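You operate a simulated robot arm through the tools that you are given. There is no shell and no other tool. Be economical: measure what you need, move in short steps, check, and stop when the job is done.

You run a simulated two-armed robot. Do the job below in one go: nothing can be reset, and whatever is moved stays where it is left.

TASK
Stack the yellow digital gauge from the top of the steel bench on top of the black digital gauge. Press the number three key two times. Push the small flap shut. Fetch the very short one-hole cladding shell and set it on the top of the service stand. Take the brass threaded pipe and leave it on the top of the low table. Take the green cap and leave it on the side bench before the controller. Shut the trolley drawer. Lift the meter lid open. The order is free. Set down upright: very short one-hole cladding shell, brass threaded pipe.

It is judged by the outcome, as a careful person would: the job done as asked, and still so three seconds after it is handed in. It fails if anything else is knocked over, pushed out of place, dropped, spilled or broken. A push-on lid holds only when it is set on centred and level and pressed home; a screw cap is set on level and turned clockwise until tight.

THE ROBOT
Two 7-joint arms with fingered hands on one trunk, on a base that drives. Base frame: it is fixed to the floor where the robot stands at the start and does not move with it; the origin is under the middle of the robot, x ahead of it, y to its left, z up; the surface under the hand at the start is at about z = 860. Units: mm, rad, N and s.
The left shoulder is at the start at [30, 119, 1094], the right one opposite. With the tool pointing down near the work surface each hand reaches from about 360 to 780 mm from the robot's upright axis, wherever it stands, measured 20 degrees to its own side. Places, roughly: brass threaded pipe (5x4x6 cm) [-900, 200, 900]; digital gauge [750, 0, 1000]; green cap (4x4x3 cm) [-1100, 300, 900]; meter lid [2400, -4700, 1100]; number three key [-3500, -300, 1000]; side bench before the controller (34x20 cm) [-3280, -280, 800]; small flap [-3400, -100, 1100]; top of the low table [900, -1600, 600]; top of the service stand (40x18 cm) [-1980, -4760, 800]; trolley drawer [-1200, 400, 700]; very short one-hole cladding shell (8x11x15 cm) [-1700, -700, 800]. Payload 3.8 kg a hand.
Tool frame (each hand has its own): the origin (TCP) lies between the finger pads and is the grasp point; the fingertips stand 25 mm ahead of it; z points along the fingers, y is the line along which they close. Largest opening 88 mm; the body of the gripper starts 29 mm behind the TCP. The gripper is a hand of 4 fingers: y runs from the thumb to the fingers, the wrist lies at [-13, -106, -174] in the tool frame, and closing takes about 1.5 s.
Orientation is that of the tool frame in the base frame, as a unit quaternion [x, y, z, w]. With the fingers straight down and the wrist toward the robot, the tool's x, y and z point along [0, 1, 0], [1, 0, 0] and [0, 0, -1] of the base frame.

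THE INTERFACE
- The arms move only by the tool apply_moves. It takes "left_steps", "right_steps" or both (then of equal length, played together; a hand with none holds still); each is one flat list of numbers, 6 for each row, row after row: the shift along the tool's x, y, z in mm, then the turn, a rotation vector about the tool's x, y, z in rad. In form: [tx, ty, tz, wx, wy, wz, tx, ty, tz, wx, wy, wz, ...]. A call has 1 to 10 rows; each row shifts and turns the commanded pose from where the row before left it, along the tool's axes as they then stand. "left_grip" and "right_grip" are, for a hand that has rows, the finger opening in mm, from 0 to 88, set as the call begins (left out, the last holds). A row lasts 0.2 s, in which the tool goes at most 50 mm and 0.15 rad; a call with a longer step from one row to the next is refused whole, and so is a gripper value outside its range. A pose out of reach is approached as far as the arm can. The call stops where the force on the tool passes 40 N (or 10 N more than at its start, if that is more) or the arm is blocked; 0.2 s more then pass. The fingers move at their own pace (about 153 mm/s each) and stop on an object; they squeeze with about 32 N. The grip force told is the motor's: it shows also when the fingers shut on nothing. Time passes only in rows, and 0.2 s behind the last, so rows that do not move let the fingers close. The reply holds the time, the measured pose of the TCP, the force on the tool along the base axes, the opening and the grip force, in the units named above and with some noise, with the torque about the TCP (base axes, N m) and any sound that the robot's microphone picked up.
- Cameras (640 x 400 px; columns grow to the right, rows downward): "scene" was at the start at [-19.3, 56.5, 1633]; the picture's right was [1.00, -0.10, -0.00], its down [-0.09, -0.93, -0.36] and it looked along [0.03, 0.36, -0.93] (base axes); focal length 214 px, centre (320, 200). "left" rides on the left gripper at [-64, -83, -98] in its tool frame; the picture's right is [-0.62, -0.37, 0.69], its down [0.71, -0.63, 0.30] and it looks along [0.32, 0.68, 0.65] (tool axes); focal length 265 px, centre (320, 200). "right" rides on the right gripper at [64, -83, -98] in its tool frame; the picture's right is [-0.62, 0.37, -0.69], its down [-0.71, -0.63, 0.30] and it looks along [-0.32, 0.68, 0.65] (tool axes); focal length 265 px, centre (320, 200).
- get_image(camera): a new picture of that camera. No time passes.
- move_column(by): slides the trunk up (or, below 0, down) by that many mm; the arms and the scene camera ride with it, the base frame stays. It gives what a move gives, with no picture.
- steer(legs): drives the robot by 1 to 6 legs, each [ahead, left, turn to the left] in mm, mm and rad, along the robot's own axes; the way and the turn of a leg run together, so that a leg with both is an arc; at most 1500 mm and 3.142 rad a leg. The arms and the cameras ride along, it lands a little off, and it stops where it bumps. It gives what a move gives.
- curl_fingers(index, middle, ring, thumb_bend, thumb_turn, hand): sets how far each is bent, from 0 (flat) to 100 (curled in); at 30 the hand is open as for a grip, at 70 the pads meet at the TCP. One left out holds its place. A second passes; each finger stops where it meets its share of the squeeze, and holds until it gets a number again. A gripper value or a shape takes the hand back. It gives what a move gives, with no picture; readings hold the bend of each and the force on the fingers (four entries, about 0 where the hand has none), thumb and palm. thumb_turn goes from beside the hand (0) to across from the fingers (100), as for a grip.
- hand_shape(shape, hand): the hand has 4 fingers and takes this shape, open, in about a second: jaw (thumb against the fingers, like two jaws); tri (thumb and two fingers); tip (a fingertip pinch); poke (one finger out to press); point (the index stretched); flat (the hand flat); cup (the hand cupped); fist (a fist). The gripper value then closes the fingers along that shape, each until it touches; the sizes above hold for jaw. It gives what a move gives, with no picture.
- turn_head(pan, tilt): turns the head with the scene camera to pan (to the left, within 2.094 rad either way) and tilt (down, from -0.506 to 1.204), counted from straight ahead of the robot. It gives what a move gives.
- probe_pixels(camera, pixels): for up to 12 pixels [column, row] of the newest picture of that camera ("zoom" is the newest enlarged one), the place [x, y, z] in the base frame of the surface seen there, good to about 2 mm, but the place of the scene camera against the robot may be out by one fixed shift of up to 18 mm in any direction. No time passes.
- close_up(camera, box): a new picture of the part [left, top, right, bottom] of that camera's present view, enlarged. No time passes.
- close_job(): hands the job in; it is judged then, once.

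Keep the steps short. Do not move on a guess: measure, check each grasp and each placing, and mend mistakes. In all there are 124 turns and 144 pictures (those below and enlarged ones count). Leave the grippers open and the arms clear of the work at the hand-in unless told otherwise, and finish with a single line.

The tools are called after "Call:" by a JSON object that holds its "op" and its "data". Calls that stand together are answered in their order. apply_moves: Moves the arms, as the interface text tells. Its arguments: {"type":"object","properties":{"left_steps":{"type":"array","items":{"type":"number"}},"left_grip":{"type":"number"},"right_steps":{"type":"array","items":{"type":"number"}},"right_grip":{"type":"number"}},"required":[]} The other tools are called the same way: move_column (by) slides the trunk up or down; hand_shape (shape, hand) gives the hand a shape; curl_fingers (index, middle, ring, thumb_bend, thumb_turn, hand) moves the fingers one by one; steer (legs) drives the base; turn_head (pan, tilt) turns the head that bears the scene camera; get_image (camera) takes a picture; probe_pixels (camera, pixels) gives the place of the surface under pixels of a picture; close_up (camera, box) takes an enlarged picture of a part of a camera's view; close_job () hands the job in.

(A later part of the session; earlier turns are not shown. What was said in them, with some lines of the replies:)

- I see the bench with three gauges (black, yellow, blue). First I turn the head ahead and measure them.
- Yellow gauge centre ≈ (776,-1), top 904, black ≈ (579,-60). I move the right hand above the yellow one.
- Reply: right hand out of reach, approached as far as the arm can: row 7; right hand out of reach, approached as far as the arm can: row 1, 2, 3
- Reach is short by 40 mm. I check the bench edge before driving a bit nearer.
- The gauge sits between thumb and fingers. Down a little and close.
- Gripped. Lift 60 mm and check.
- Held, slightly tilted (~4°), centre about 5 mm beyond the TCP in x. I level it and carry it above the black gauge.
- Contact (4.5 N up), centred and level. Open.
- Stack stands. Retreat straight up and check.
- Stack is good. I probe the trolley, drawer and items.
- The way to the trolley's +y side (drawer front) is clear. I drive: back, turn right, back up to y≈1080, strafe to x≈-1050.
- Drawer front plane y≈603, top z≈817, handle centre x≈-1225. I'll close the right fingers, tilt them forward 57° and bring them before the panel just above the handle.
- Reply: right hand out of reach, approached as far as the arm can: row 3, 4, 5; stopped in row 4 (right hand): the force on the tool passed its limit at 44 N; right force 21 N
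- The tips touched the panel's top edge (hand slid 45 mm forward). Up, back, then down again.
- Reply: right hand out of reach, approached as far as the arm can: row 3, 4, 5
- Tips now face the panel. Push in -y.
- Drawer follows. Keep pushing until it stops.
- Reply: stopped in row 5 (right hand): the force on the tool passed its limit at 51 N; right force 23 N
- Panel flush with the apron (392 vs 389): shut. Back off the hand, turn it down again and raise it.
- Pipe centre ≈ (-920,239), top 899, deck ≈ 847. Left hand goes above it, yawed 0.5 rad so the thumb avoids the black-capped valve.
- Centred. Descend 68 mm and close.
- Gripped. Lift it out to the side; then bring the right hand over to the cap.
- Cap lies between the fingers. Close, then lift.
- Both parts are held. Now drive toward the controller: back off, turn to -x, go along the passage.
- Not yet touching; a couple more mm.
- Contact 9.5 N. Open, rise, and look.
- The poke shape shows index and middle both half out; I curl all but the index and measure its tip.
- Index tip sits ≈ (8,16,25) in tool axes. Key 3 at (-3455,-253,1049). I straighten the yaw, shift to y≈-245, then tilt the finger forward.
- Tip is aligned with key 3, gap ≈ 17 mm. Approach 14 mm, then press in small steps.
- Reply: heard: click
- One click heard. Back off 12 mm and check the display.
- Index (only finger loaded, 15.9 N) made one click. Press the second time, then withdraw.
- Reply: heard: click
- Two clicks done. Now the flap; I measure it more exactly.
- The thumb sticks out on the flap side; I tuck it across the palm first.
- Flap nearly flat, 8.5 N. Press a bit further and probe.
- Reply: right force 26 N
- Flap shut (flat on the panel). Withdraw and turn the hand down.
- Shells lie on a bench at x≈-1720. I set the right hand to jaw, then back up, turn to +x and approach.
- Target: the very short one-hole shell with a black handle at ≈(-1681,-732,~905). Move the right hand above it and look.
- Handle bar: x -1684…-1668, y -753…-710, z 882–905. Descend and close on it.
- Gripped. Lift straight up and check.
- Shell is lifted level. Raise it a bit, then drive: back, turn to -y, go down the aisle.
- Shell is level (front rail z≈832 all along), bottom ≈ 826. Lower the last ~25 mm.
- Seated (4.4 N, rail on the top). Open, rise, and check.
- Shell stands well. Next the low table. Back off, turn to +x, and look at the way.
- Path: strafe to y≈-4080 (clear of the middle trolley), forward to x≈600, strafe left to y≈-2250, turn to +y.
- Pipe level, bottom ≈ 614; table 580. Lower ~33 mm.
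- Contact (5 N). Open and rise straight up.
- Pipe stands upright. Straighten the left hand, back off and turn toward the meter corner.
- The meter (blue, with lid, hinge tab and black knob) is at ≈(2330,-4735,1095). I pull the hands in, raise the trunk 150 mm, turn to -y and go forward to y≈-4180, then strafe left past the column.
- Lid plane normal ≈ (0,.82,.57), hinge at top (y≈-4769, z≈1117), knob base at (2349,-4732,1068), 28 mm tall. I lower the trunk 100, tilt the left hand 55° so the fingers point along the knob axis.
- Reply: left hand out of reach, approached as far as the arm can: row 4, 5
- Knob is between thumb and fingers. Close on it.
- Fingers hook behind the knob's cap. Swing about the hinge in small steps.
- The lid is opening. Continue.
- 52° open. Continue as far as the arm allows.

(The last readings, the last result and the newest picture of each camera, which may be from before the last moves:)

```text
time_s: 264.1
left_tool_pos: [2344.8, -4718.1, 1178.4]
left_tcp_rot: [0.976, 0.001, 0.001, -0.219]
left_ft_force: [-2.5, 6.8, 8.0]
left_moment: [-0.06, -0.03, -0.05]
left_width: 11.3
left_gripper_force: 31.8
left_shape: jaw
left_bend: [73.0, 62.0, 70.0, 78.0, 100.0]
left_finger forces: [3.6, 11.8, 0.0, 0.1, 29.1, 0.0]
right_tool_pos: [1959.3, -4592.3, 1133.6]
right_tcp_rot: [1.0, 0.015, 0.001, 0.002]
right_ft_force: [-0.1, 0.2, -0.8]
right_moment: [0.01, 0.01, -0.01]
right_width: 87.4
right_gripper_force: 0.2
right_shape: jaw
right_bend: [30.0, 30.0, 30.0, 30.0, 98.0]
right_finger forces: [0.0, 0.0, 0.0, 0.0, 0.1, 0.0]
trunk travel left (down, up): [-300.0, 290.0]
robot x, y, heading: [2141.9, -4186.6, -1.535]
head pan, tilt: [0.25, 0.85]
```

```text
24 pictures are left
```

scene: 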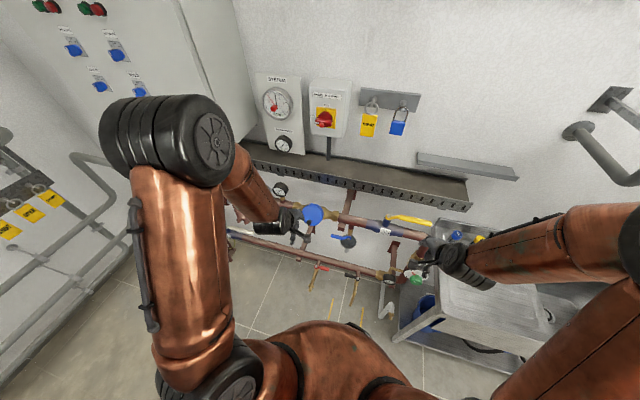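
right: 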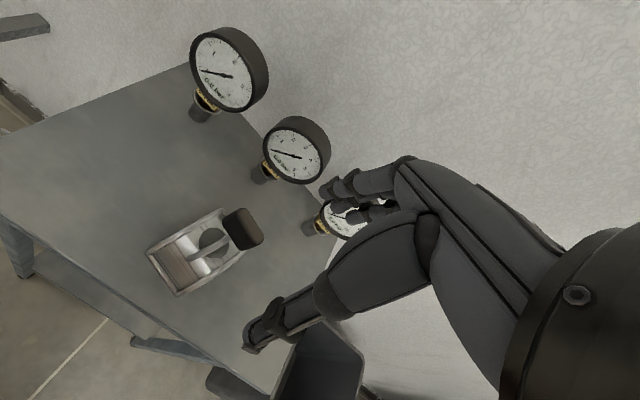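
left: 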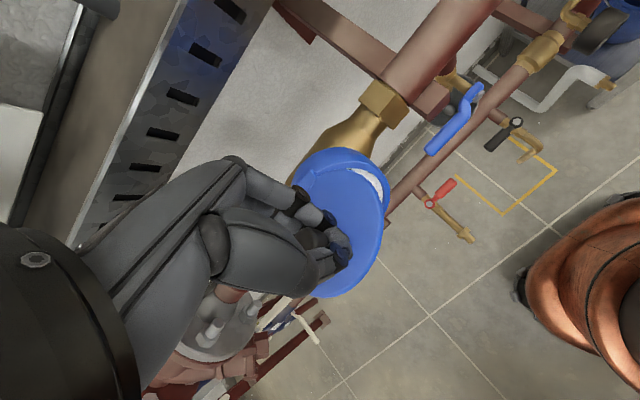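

Call:
{"op": "apply_moves", "data": {"left_steps": [0, 1.0, -5.5, 0.1, 0, 0, 0, 2.4, -6.2, 0.1, 0, 0, 0, 2.4, -6.2, 0.1, 0, 0]}}

Call:
{"op": "get_image", "data": {"camera": "left"}}

```text
time_s: 264.9
left_tool_pos: [2345.1, -4733.6, 1190.1]
left_tcp_rot: [0.932, 0.001, 0.0, -0.363]
left_ft_force: [-1.6, -0.5, 7.7]
left_moment: [-0.26, -0.05, -0.13]
left_width: 11.9
left_gripper_force: 31.6
left_shape: jaw
left_bend: [73.0, 74.0, 70.0, 78.0, 100.0]
left_finger forces: [4.8, 18.9, 0.0, 0.0, 29.8, 0.0]
right_tool_pos: [1957.9, -4594.0, 1132.8]
right_tcp_rot: [1.0, 0.015, 0.001, 0.002]
right_ft_force: [0.6, -0.3, -0.4]
right_moment: [0.01, 0.01, 0.02]
right_width: 87.7
right_gripper_force: 0.1
right_shape: jaw
right_bend: [30.0, 30.0, 30.0, 30.0, 98.0]
right_finger forces: [0.0, 0.0, 0.1, 0.1, 0.0, 0.0]
trunk travel left (down, up): [-300.0, 290.0]
robot x, y, heading: [2142.3, -4188.7, -1.534]
head pan, tilt: [0.25, 0.85]
```

```text
23 pictures are left
```

left: 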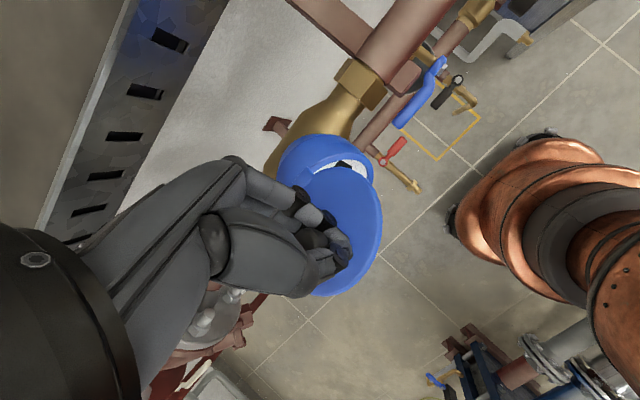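

Call:
{"op": "probe_pixels", "data": {"camera": "left", "pixels": [[350, 190], [370, 215], [360, 260], [340, 285], [325, 155], [350, 165], [300, 160], [365, 240], [335, 290]]}}

Call:
{"op": "close_up", "data": {"camera": "scene", "box": [260, 170, 380, 270]}}

```text
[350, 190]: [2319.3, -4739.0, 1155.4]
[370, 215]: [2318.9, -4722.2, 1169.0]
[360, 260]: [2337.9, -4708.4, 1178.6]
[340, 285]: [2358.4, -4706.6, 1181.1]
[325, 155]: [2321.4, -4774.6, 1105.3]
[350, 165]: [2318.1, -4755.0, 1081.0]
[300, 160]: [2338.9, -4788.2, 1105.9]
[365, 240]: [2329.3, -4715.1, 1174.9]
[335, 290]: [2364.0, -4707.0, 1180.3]
```

```text
4.00 times, centred on (320, 220) of scene
```

zoom: 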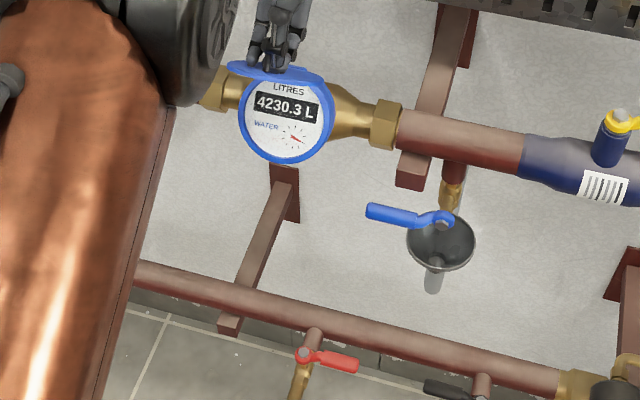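

Lid stands 90° open from shut (37° above horizontal); it must go past vertical. Continue the arc.

Call:
{"op": "apply_moves", "data": {"left_steps": [0, 2.2, -7.4, 0.1, 0, 0, 0, 2.2, -7.4, 0.1, 0, 0, 0, 2.2, -7.4, 0.1, 0, 0]}}

Call:
{"op": "get_image", "data": {"camera": "left"}}

```text
time_s: 265.7
left_tool_pos: [2343.1, -4735.2, 1192.5]
left_tcp_rot: [0.88, 0.0, 0.0, -0.475]
left_ft_force: [-2.4, -18.5, -5.0]
left_moment: [-1.01, -0.07, -0.27]
left_width: 12.5
left_gripper_force: 32.0
left_shape: jaw
left_bend: [73.0, 54.0, 70.0, 77.0, 100.0]
left_finger forces: [1.9, 80.9, 0.0, 0.0, 24.3, 0.1]
left hand out of reach, approached as far as the arm can: row 3
right_tool_pos: [1958.0, -4596.4, 1132.7]
right_tcp_rot: [1.0, 0.014, 0.0, 0.0]
right_ft_force: [0.6, 0.6, -0.4]
right_moment: [-0.02, 0.01, 0.03]
right_width: 87.6
right_gripper_force: 0.0
right_shape: jaw
right_bend: [30.0, 30.0, 30.0, 30.0, 98.0]
right_finger forces: [0.0, 0.0, 0.1, 0.1, 0.0, 0.1]
trunk travel left (down, up): [-300.0, 290.0]
robot x, y, heading: [2142.1, -4182.2, -1.534]
head pan, tilt: [0.25, 0.85]
```

```text
21 pictures are left
```

left: 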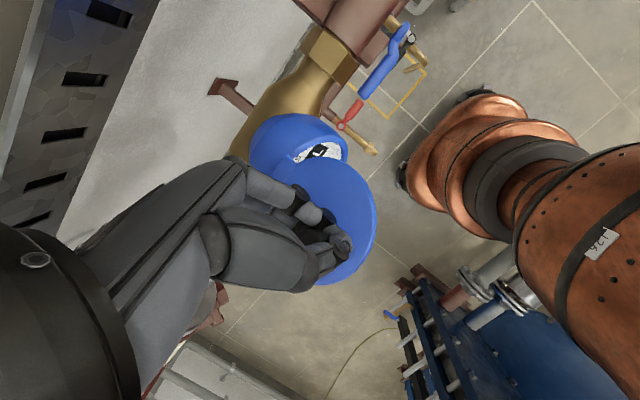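

Call:
{"op": "probe_pixels", "data": {"camera": "left", "pixels": [[345, 180], [365, 215], [360, 250], [335, 278], [370, 235], [320, 170]]}}

```text
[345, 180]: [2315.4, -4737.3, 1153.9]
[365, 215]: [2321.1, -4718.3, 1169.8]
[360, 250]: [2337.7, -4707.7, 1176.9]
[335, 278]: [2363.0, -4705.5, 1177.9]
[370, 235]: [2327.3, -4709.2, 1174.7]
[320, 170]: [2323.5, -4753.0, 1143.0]
```

The lid has not moved further (38° still): it is at its stop, ~91° open. Relax the stress, then release and watch whether it holds.

Call:
{"op": "apply_moves", "data": {"left_steps": [0, -2.2, 7.4, -0.1, 0, 0, 0, -2.2, 7.4, -0.1, 0, 0, 0, 0, 0, 0, 0, 0]}}

```text
time_s: 266.5
left_tool_pos: [2344.1, -4721.4, 1187.0]
left_tcp_rot: [0.923, 0.0, 0.0, -0.385]
left_ft_force: [-3.9, -20.1, -11.4]
left_moment: [-0.69, 0.0, -0.17]
left_width: 12.7
left_gripper_force: 32.2
left_shape: jaw
left_bend: [73.0, 53.0, 70.0, 78.0, 100.0]
left_finger forces: [5.6, 54.4, 0.0, 0.0, 19.8, 0.0]
right_tool_pos: [1959.0, -4597.3, 1131.2]
right_tcp_rot: [1.0, 0.015, 0.0, -0.001]
right_ft_force: [0.3, 0.7, -0.2]
right_moment: [0.01, -0.01, 0.01]
right_width: 87.4
right_gripper_force: 0.0
right_shape: jaw
right_bend: [30.0, 30.0, 30.0, 30.0, 98.0]
right_finger forces: [0.0, 0.0, 0.0, 0.0, 0.0, 0.0]
trunk travel left (down, up): [-300.0, 290.0]
robot x, y, heading: [2145.1, -4182.5, -1.527]
head pan, tilt: [0.25, 0.85]
```

Call:
{"op": "apply_moves", "data": {"left_steps": [0, 4, -2, 0, 0, 0, 0, 4, -2, 0, 0, 0, 0, 0, 0, 0, 0, 0]}}

Call:
{"op": "get_image", "data": {"camera": "left"}}

```text
time_s: 267.3
left_tool_pos: [2345.1, -4725.1, 1186.1]
left_tcp_rot: [0.923, 0.001, 0.0, -0.385]
left_ft_force: [-4.1, -2.1, 0.3]
left_moment: [-0.25, -0.01, -0.13]
left_width: 11.5
left_gripper_force: 31.6
left_shape: jaw
left_bend: [73.0, 56.0, 70.0, 78.0, 100.0]
left_finger forces: [1.7, 50.4, 0.0, 0.1, 25.1, 0.1]
right_tool_pos: [1958.5, -4594.8, 1132.6]
right_tcp_rot: [1.0, 0.014, 0.0, 0.001]
right_ft_force: [0.1, 0.2, -1.0]
right_moment: [-0.02, 0.02, -0.04]
right_width: 87.9
right_gripper_force: 0.0
right_shape: jaw
right_bend: [30.0, 30.0, 30.0, 30.0, 98.0]
right_finger forces: [0.1, 0.0, 0.0, 0.1, 0.1, 0.0]
trunk travel left (down, up): [-300.0, 290.0]
robot x, y, heading: [2142.5, -4186.6, -1.534]
head pan, tilt: [0.25, 0.85]
```

```text
20 pictures are left
```

left: 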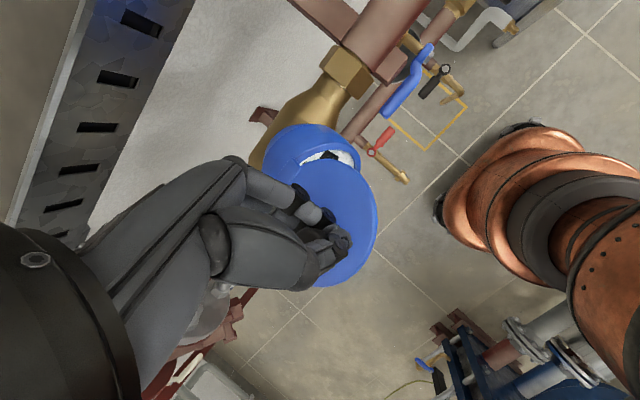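

Forces are low. Open the fingers, back out along the finger axis, and see.

Call:
{"op": "apply_moves", "data": {"left_steps": [0, 0, 0, 0, 0, 0, 0, 0, 0, 0, 0, 0, 0, 0, 0, 0, 0, 0, 0, 0, 0, 0, 0, 0, 0, 0, 0, 0, 0, 0], "left_grip": 65}}

Call:
{"op": "get_image", "data": {"camera": "left"}}

Call:
{"op": "close_up", "data": {"camera": "scene", "box": [260, 170, 380, 270]}}

```text
time_s: 268.5
left_tool_pos: [2343.8, -4723.5, 1185.5]
left_tcp_rot: [0.923, 0.001, -0.001, -0.386]
left_ft_force: [-0.1, -0.2, 0.6]
left_moment: [0.02, 0.0, -0.01]
left_width: 64.8
left_gripper_force: 0.1
left_shape: jaw
left_bend: [27.0, 36.0, 33.0, 55.0, 99.0]
left_finger forces: [0.1, 0.0, 0.0, 0.0, 0.0, 0.1]
right_tool_pos: [1958.5, -4593.5, 1133.6]
right_tcp_rot: [1.0, 0.015, 0.0, 0.001]
right_ft_force: [0.4, -0.7, -0.1]
right_moment: [-0.02, 0.0, 0.02]
right_width: 88.0
right_gripper_force: 0.1
right_shape: jaw
right_bend: [30.0, 30.0, 30.0, 30.0, 98.0]
right_finger forces: [0.1, 0.0, 0.1, 0.0, 0.1, 0.1]
trunk travel left (down, up): [-300.0, 290.0]
robot x, y, heading: [2137.0, -4189.8, -1.53]
head pan, tilt: [0.25, 0.85]
```

```text
19 pictures are left
```

left: 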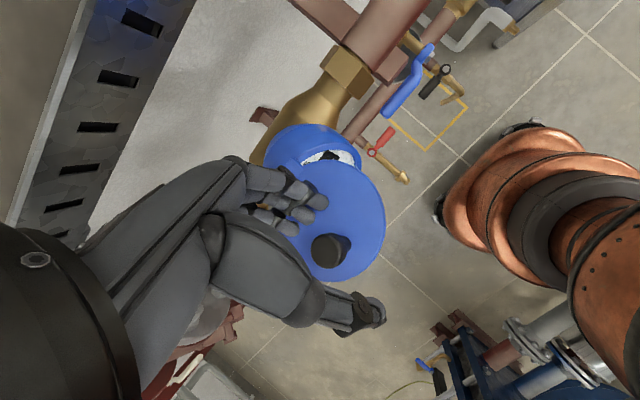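

```text
4.00 times, centred on (320, 220) of scene
```

zoom: 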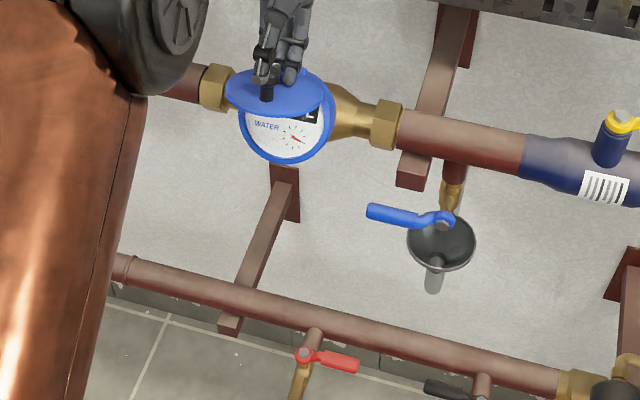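

Call:
{"op": "probe_pixels", "data": {"camera": "left", "pixels": [[355, 190], [375, 225], [365, 265], [330, 200], [328, 248], [345, 275], [310, 230], [320, 185]]}}

Call:
{"op": "apply_moves", "data": {"left_steps": [0, 0, 0, 0, 0, 0, 0, 0, 0, 0, 0, 0, 0, 0, 0, 0, 0, 0, 0, 0, 0, 0, 0, 0, 0, 0, 0, 0, 0, 0]}}

Call:
{"op": "get_image", "data": {"camera": "left"}}

Call:
{"op": "probe_pixels", "data": {"camera": "left", "pixels": [[355, 190], [375, 225], [365, 265], [330, 200], [328, 248], [345, 275], [310, 230], [320, 185]]}}

```text
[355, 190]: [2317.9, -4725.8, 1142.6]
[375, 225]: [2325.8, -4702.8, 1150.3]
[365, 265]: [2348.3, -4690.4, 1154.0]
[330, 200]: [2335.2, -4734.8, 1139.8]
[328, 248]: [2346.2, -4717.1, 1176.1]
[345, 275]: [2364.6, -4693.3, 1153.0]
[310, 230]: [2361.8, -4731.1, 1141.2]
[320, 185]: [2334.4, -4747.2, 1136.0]
```

```text
time_s: 269.7
left_tool_pos: [2345.3, -4724.9, 1185.4]
left_tcp_rot: [0.923, 0.001, -0.001, -0.384]
left_ft_force: [0.7, -0.4, 0.0]
left_moment: [-0.01, -0.01, -0.01]
left_width: 64.5
left_gripper_force: 0.0
left_shape: jaw
left_bend: [27.0, 36.0, 33.0, 55.0, 99.0]
left_finger forces: [0.1, 0.0, 0.1, 0.0, 0.0, 0.0]
right_tool_pos: [1958.0, -4595.5, 1132.1]
right_tcp_rot: [1.0, 0.015, 0.0, 0.0]
right_ft_force: [0.0, -0.2, 0.2]
right_moment: [0.01, 0.0, -0.02]
right_width: 87.8
right_gripper_force: 0.0
right_shape: jaw
right_bend: [30.0, 30.0, 30.0, 30.0, 98.0]
right_finger forces: [0.0, 0.0, 0.0, 0.0, 0.0, 0.0]
trunk travel left (down, up): [-300.0, 290.0]
robot x, y, heading: [2143.4, -4186.4, -1.539]
head pan, tilt: [0.25, 0.85]
```

```text
17 pictures are left
```

left: 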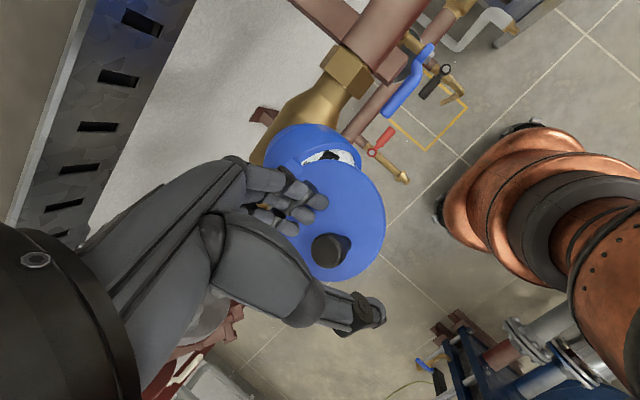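

```text
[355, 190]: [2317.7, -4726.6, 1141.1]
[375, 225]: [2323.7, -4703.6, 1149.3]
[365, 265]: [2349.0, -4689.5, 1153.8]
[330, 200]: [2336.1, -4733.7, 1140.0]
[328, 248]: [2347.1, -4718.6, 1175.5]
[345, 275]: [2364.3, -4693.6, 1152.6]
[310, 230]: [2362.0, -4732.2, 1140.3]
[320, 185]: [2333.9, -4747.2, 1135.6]
```

The lid stays by friction (now ≈18° above horizontal, static). I'll withdraw the hand, then push the lid further back from beneath with a finger.

Call:
{"op": "apply_moves", "data": {"left_steps": [0, -15.7, -31, 0, 0, 0, 0, -15.7, -31, 0, 0, 0, 0, -28, -28.5, 0, 0, 0, 0, -33, 32, 0, 0, 0, 0, -33, 32, 0, 0, 0, 0, -33, 32, 0, 0, 0, 0, 0, 0, -0.142, 0, 0, 0, 0, 0, -0.142, 0, 0, 0, 0, 0, -0.142, 0, 0, 0, 0, 0, -0.142, 0, 0]}}

Call:
{"op": "close_up", "data": {"camera": "scene", "box": [240, 150, 400, 270]}}

```text
time_s: 271.9
left_tool_pos: [2343.0, -4608.6, 1296.0]
left_tcp_rot: [0.994, 0.0, -0.001, -0.11]
left_ft_force: [0.5, -1.0, -0.2]
left_moment: [-0.01, 0.02, 0.01]
left_width: 64.9
left_gripper_force: 0.1
left_shape: jaw
left_bend: [27.0, 36.0, 33.0, 55.0, 99.0]
left_finger forces: [0.1, 0.0, 0.1, 0.0, 0.1, 0.1]
right_tool_pos: [1959.2, -4592.8, 1132.8]
right_tcp_rot: [1.0, 0.015, 0.0, 0.002]
right_ft_force: [-0.3, -0.6, -0.1]
right_moment: [0.05, 0.0, 0.0]
right_width: 87.8
right_gripper_force: 0.0
right_shape: jaw
right_bend: [30.0, 30.0, 30.0, 30.0, 98.0]
right_finger forces: [0.1, 0.0, 0.0, 0.0, 0.0, 0.0]
trunk travel left (down, up): [-300.0, 290.0]
robot x, y, heading: [2140.0, -4186.0, -1.532]
head pan, tilt: [0.25, 0.85]
```

```text
3.33 times, centred on (320, 210) of scene
```

zoom: 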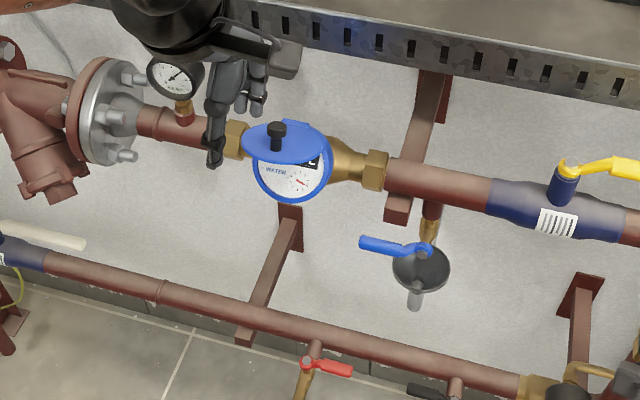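

Call:
{"op": "hand_shape", "data": {"hand": "left", "shape": "poke"}}

Call:
{"op": "apply_moves", "data": {"left_steps": [0, 0, 45, 0, 0, 0, 0, 0, 45, 0, 0, 0, 0, 0, 45, 0, 0, 0, 0, 0, 45, 0, 0, 0]}}

Call:
{"op": "apply_moves", "data": {"left_steps": [0, 0, 0, -0.142, 0, 0, 0, 0, 0, -0.142, 0, 0, 0, 0, 0, -0.142, 0, 0, 0, 0, 0, -0.142, 0, 0, 0, 0, 0, -0.142, 0, 0, 0, 0, 0, -0.142, 0, 0, 0, 0, 0, -0.142, 0, 0, 0, 0, 0, -0.142, 0, 0, 0, 0, 0, -0.142, 0, 0, 0, 0, 0, -0.142, 0, 0]}}

Call:
{"op": "curl_fingers", "data": {"hand": "left", "index": 60, "middle": 60, "ring": 100, "thumb_bend": 100, "thumb_turn": 100}}

Call:
{"op": "get_image", "data": {"camera": "left"}}

```text
time_s: 272.8
left_tool_pos: [2344.6, -4609.9, 1295.4]
left_tcp_rot: [0.994, 0.0, 0.0, -0.112]
left_ft_force: [0.2, -0.2, 0.0]
left_moment: [0.01, 0.0, 0.02]
left_width: 0.0
left_gripper_force: 0.0
left_shape: poke
left_bend: [70.0, 70.0, 99.0, 100.0, 100.0]
left_finger forces: [0.1, 0.0, 0.0, 0.0, 0.0, 0.0]
right_tool_pos: [1958.5, -4593.1, 1132.6]
right_tcp_rot: [1.0, 0.015, 0.0, 0.001]
right_ft_force: [0.5, -0.3, 0.1]
right_moment: [-0.02, -0.02, 0.0]
right_width: 87.8
right_gripper_force: 0.0
right_shape: jaw
right_bend: [30.0, 30.0, 30.0, 30.0, 98.0]
right_finger forces: [0.1, 0.1, 0.0, 0.0, 0.1, 0.0]
trunk travel left (down, up): [-300.0, 290.0]
robot x, y, heading: [2140.4, -4188.1, -1.533]
head pan, tilt: [0.25, 0.85]
```

```text
time_s: 273.8
left_tool_pos: [2341.5, -4569.1, 1117.0]
left_tcp_rot: [0.994, 0.0, 0.001, -0.113]
left_ft_force: [0.3, -0.4, 0.7]
left_moment: [0.03, 0.0, -0.03]
left_width: 0.2
left_gripper_force: 0.2
left_shape: poke
left_bend: [70.0, 70.0, 99.0, 100.0, 100.0]
left_finger forces: [0.1, 0.0, 0.1, 0.1, 0.0, 0.0]
right_tool_pos: [1955.7, -4593.8, 1132.5]
right_tcp_rot: [1.0, 0.015, 0.002, 0.001]
right_ft_force: [-0.8, 0.4, -0.2]
right_moment: [-0.04, -0.02, 0.02]
right_width: 87.6
right_gripper_force: 0.1
right_shape: jaw
right_bend: [30.0, 30.0, 30.0, 30.0, 98.0]
right_finger forces: [0.1, 0.0, 0.1, 0.1, 0.1, 0.0]
trunk travel left (down, up): [-300.0, 290.0]
robot x, y, heading: [2138.8, -4185.5, -1.531]
head pan, tilt: [0.25, 0.85]
```

```text
time_s: 276.0
left_tool_pos: [2352.8, -4613.2, 1111.8]
left_tcp_rot: [0.825, -0.001, -0.001, 0.565]
left_ft_force: [0.5, 0.8, 0.7]
left_moment: [-0.01, -0.04, -0.02]
left_width: 0.0
left_gripper_force: 0.1
left_shape: poke
left_bend: [70.0, 70.0, 99.0, 100.0, 100.0]
left_finger forces: [0.1, 0.0, 0.1, 0.0, 0.0, 0.0]
left hand out of reach, approached as far as the arm can: row 3, 4, 5, 9
right_tool_pos: [1960.7, -4594.8, 1133.8]
right_tcp_rot: [1.0, 0.015, -0.001, 0.001]
right_ft_force: [0.3, 0.8, 0.2]
right_moment: [-0.01, -0.01, -0.02]
right_width: 87.7
right_gripper_force: 0.1
right_shape: jaw
right_bend: [30.0, 30.0, 30.0, 30.0, 98.0]
right_finger forces: [0.0, 0.0, 0.1, 0.0, 0.1, 0.1]
trunk travel left (down, up): [-300.0, 290.0]
robot x, y, heading: [2142.6, -4185.4, -1.529]
head pan, tilt: [0.25, 0.85]
```

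```text
time_s: 277.0
left_tool_pos: [2353.8, -4612.9, 1111.3]
left_tcp_rot: [0.826, 0.0, 0.001, 0.564]
left_ft_force: [0.8, 0.3, -0.8]
left_moment: [0.0, -0.01, -0.01]
left_width: 15.5
left_gripper_force: 0.0
left_shape: fingers
left_bend: [42.0, 60.0, 100.0, 100.0, 100.0]
left_finger forces: [0.0, 0.0, 0.0, 0.0, 0.0, 0.0]
right_tool_pos: [1958.6, -4594.1, 1133.2]
right_tcp_rot: [1.0, 0.015, 0.0, 0.001]
right_ft_force: [-0.4, -0.3, 0.6]
right_moment: [0.0, 0.0, 0.03]
right_width: 87.7
right_gripper_force: 0.0
right_shape: jaw
right_bend: [30.0, 30.0, 30.0, 30.0, 98.0]
right_finger forces: [0.0, 0.0, 0.0, 0.1, 0.1, 0.0]
trunk travel left (down, up): [-300.0, 290.0]
robot x, y, heading: [2138.8, -4186.5, -1.529]
head pan, tilt: [0.25, 0.85]
```

```text
15 pictures are left
```

left: 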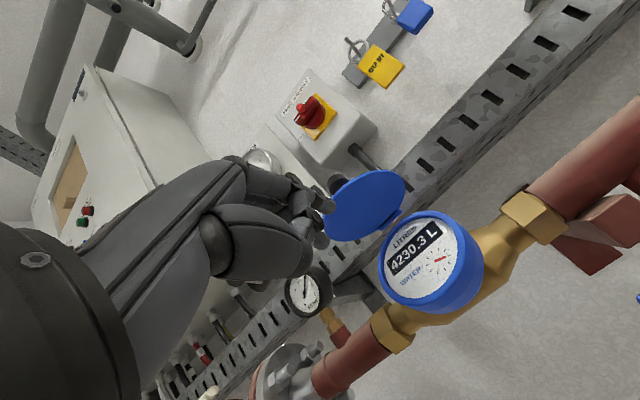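

Call:
{"op": "close_up", "data": {"camera": "left", "box": [270, 150, 430, 280]}}

Call:
{"op": "probe_pixels", "data": {"camera": "left", "pixels": [[325, 205], [330, 195], [322, 240], [335, 183], [310, 215], [350, 225], [385, 190], [370, 215], [400, 180]]}}

```text
3.08 times, centred on (350, 215) of left
```

zoom: 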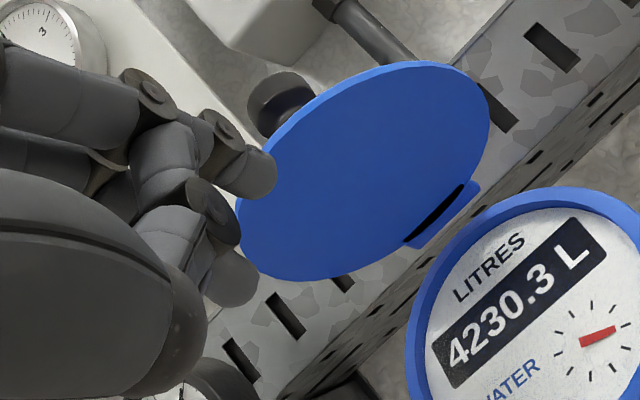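

```text
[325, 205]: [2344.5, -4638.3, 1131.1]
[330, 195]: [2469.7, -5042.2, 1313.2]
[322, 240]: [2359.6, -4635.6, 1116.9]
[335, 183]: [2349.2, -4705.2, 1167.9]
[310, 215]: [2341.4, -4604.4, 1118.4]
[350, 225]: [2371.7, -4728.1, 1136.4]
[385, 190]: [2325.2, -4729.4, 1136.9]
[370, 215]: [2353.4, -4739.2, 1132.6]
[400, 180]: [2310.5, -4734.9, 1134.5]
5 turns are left
```

The lid stands open and holds. I give it one gentle push further from beneath with the index finger, then lower the finger, withdraw, and look.

Call:
{"op": "apply_moves", "data": {"left_steps": [0, 5.5, 32.7, 0, 0, 0, 0, 5.5, 32.7, 0, 0, 0, 0, 7.5, -2.9, 0, 0, 0, 0, 13.7, -0.5, 0, 0, 0, 0, 13.7, -0.5, 0, 0, 0, 0, 8.7, 3, 0, 0, 0, 0, 0, 0, 0, 0, 0]}}

Call:
{"op": "apply_moves", "data": {"left_steps": [0, -14, 5.4, 0, 0, 0, 0, -12, -31, 0, 0, 0, 0, -12, -31, 0, 0, 0, 0, -14, -36, 0, 0, 0, 0, 0, 0, 0, 0, 0]}}

Call:
{"op": "get_image", "data": {"camera": "left"}}

Call:
{"op": "close_up", "data": {"camera": "scene", "box": [240, 150, 400, 270]}}

```text
time_s: 278.6
left_tool_pos: [2353.3, -4692.3, 1139.5]
left_tcp_rot: [0.826, 0.0, 0.0, 0.564]
left_ft_force: [-0.5, 0.5, -0.5]
left_moment: [-0.05, 0.03, -0.03]
left_width: 15.3
left_gripper_force: 0.0
left_shape: fingers
left_bend: [43.0, 60.0, 100.0, 99.0, 100.0]
left_finger forces: [0.3, 0.1, 0.1, 0.1, 0.0, 0.0]
right_tool_pos: [1957.3, -4594.4, 1132.8]
right_tcp_rot: [1.0, 0.015, 0.001, 0.001]
right_ft_force: [-0.2, -0.2, 0.1]
right_moment: [-0.01, -0.01, -0.01]
right_width: 87.7
right_gripper_force: 0.0
right_shape: jaw
right_bend: [30.0, 30.0, 30.0, 30.0, 98.0]
right_finger forces: [0.0, 0.1, 0.0, 0.0, 0.0, 0.1]
trunk travel left (down, up): [-300.0, 290.0]
robot x, y, heading: [2145.1, -4184.9, -1.533]
head pan, tilt: [0.25, 0.85]
```

```text
time_s: 279.8
left_tool_pos: [2353.3, -4589.3, 1122.8]
left_tcp_rot: [0.826, 0.0, 0.001, 0.563]
left_ft_force: [-0.2, 0.1, -0.4]
left_moment: [0.01, 0.0, -0.01]
left_width: 15.0
left_gripper_force: 0.0
left_shape: fingers
left_bend: [43.0, 60.0, 100.0, 99.0, 100.0]
left_finger forces: [0.1, 0.0, 0.1, 0.0, 0.1, 0.0]
right_tool_pos: [1958.0, -4594.3, 1132.3]
right_tcp_rot: [1.0, 0.014, 0.0, 0.001]
right_ft_force: [-0.4, -0.3, 0.3]
right_moment: [0.03, 0.0, 0.04]
right_width: 87.6
right_gripper_force: 0.1
right_shape: jaw
right_bend: [30.0, 30.0, 30.0, 30.0, 98.0]
right_finger forces: [0.1, 0.1, 0.1, 0.0, 0.0, 0.0]
trunk travel left (down, up): [-300.0, 290.0]
robot x, y, heading: [2141.6, -4186.1, -1.53]
head pan, tilt: [0.25, 0.85]
```

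```text
13 pictures are left
```

left: 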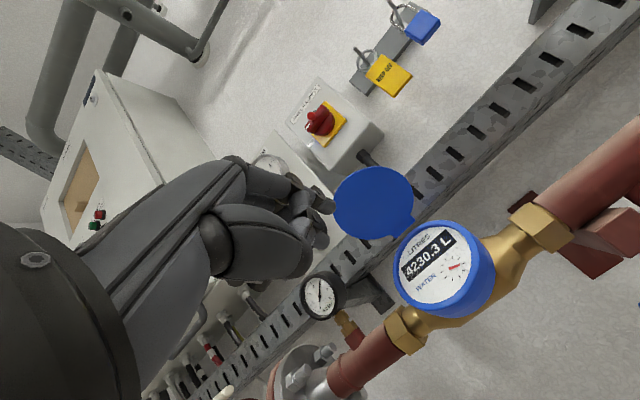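

```text
3.33 times, centred on (320, 210) of scene
4 turns are left
```

zoom: 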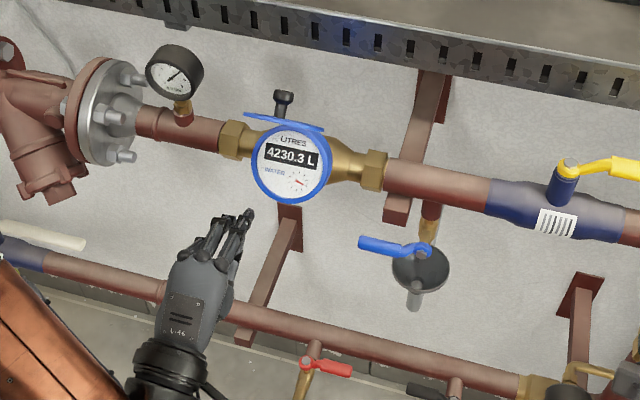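

The lid follows easily and holds (~45° above horizontal). One more push to about upright, then withdraw, open the hand.

Call:
{"op": "apply_moves", "data": {"left_steps": [0, 12.4, 32, 0, 0, 0, 0, 12.4, 32, 0, 0, 0, 0, 12.4, 32, 0, 0, 0, 0, 15.4, -6, 0, 0, 0, 0, 14.7, 6.1, 0, 0, 0, 0, 14.7, 10.4, 0, 0, 0, 0, 12.1, 14.6, 0, 0, 0, 0, 0, 0, 0, 0, 0]}}

Call:
{"op": "apply_moves", "data": {"left_steps": [0, -16.9, -43.5, 0, 0, 0, 0, -16.9, -43.5, 0, 0, 0, 0, -16.9, -43.5, 0, 0, 0, 0, -6, -20, 0, 0, 0, 0, 0, 0, 0, 0, 0]}}

Call:
{"op": "close_up", "data": {"camera": "scene", "box": [240, 150, 400, 270]}}

Call:
{"op": "hand_shape", "data": {"hand": "left", "shape": "jaw"}}

Call:
{"op": "get_image", "data": {"camera": "left"}}

```text
time_s: 281.1
left_tool_pos: [2352.2, -4701.3, 1149.2]
left_tcp_rot: [0.832, 0.0, -0.002, 0.554]
left_ft_force: [0.0, 31.7, -11.5]
left_moment: [-0.49, 0.02, 0.09]
left_width: 9.4
left_gripper_force: 16.0
left_shape: fingers
left_bend: [51.0, 62.0, 100.0, 97.0, 100.0]
left_finger forces: [20.4, 12.5, 0.0, 0.1, 0.0, 0.0]
right_tool_pos: [1959.8, -4591.9, 1134.0]
right_tcp_rot: [1.0, 0.016, 0.001, 0.003]
right_ft_force: [-0.6, 0.2, 0.1]
right_moment: [0.0, 0.0, -0.02]
right_width: 87.8
right_gripper_force: 0.1
right_shape: jaw
right_bend: [30.0, 30.0, 30.0, 30.0, 98.0]
right_finger forces: [0.0, 0.1, 0.0, 0.0, 0.0, 0.0]
trunk travel left (down, up): [-300.0, 290.0]
robot x, y, heading: [2142.5, -4187.5, -1.53]
head pan, tilt: [0.25, 0.85]
stopped in row 6 (left hand): the force on the tool passed its limit at 50 N (the readings are from after the stop); the commanded pose is now the measured one
```

```text
time_s: 282.3
left_tool_pos: [2357.3, -4560.4, 1138.1]
left_tcp_rot: [0.83, -0.001, -0.002, 0.557]
left_ft_force: [-0.2, 0.5, -0.4]
left_moment: [-0.01, -0.03, 0.04]
left_width: 12.1
left_gripper_force: 0.2
left_shape: fingers
left_bend: [46.0, 60.0, 100.0, 96.0, 100.0]
left_finger forces: [0.0, 0.0, 0.1, 0.1, 0.0, 0.0]
left hand out of reach, approached as far as the arm can: row 3, 4
right_tool_pos: [1959.0, -4594.3, 1133.0]
right_tcp_rot: [1.0, 0.015, 0.0, 0.001]
right_ft_force: [0.4, -0.1, 0.4]
right_moment: [-0.01, 0.0, 0.02]
right_width: 87.8
right_gripper_force: 0.0
right_shape: jaw
right_bend: [30.0, 30.0, 30.0, 30.0, 98.0]
right_finger forces: [0.0, 0.1, 0.0, 0.0, 0.1, 0.0]
trunk travel left (down, up): [-300.0, 290.0]
robot x, y, heading: [2139.7, -4182.6, -1.526]
head pan, tilt: [0.25, 0.85]
```

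```text
3.33 times, centred on (320, 210) of scene
```

zoom: 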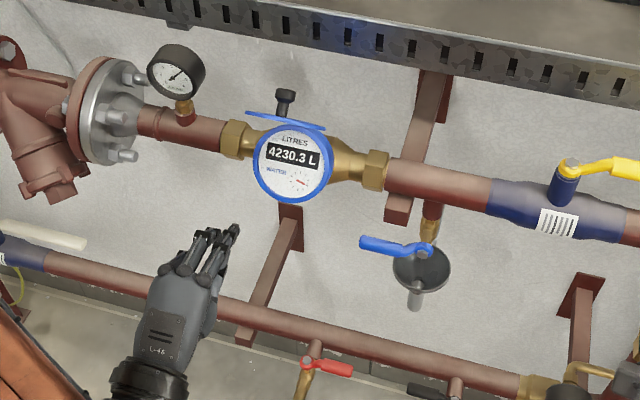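

```text
time_s: 283.2
left_tool_pos: [2358.0, -4561.1, 1137.7]
left_tcp_rot: [0.83, -0.001, -0.001, 0.558]
left_ft_force: [0.9, 0.3, 0.4]
left_moment: [0.01, -0.01, 0.01]
left_width: 87.5
left_gripper_force: 0.1
left_shape: jaw
left_bend: [30.0, 30.0, 30.0, 30.0, 98.0]
left_finger forces: [0.0, 0.0, 0.1, 0.1, 0.0, 0.1]
right_tool_pos: [1958.3, -4593.8, 1133.4]
right_tcp_rot: [1.0, 0.015, 0.001, 0.0]
right_ft_force: [0.0, -0.2, -0.3]
right_moment: [-0.01, 0.0, 0.01]
right_width: 87.8
right_gripper_force: 0.1
right_shape: jaw
right_bend: [30.0, 30.0, 30.0, 30.0, 98.0]
right_finger forces: [0.1, 0.1, 0.0, 0.1, 0.0, 0.1]
trunk travel left (down, up): [-300.0, 290.0]
robot x, y, heading: [2139.7, -4186.2, -1.53]
head pan, tilt: [0.25, 0.85]
```

```text
10 pictures are left
3 turns are left
```

left: 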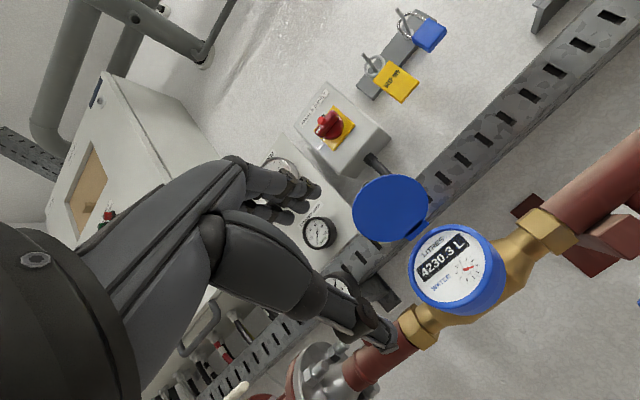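

The lid is at its stop, open and holding. Both hands are open and clear of the work, so I hand the job in.

Call:
{"op": "close_job", "data": {}}

```text
The job is handed in.
```

I finished all eight tasks and handed the job in: the gauge is stacked, key three was pressed twice, the flap and drawer are shut, the shell, pipe and cap are placed, and the meter lid is open.
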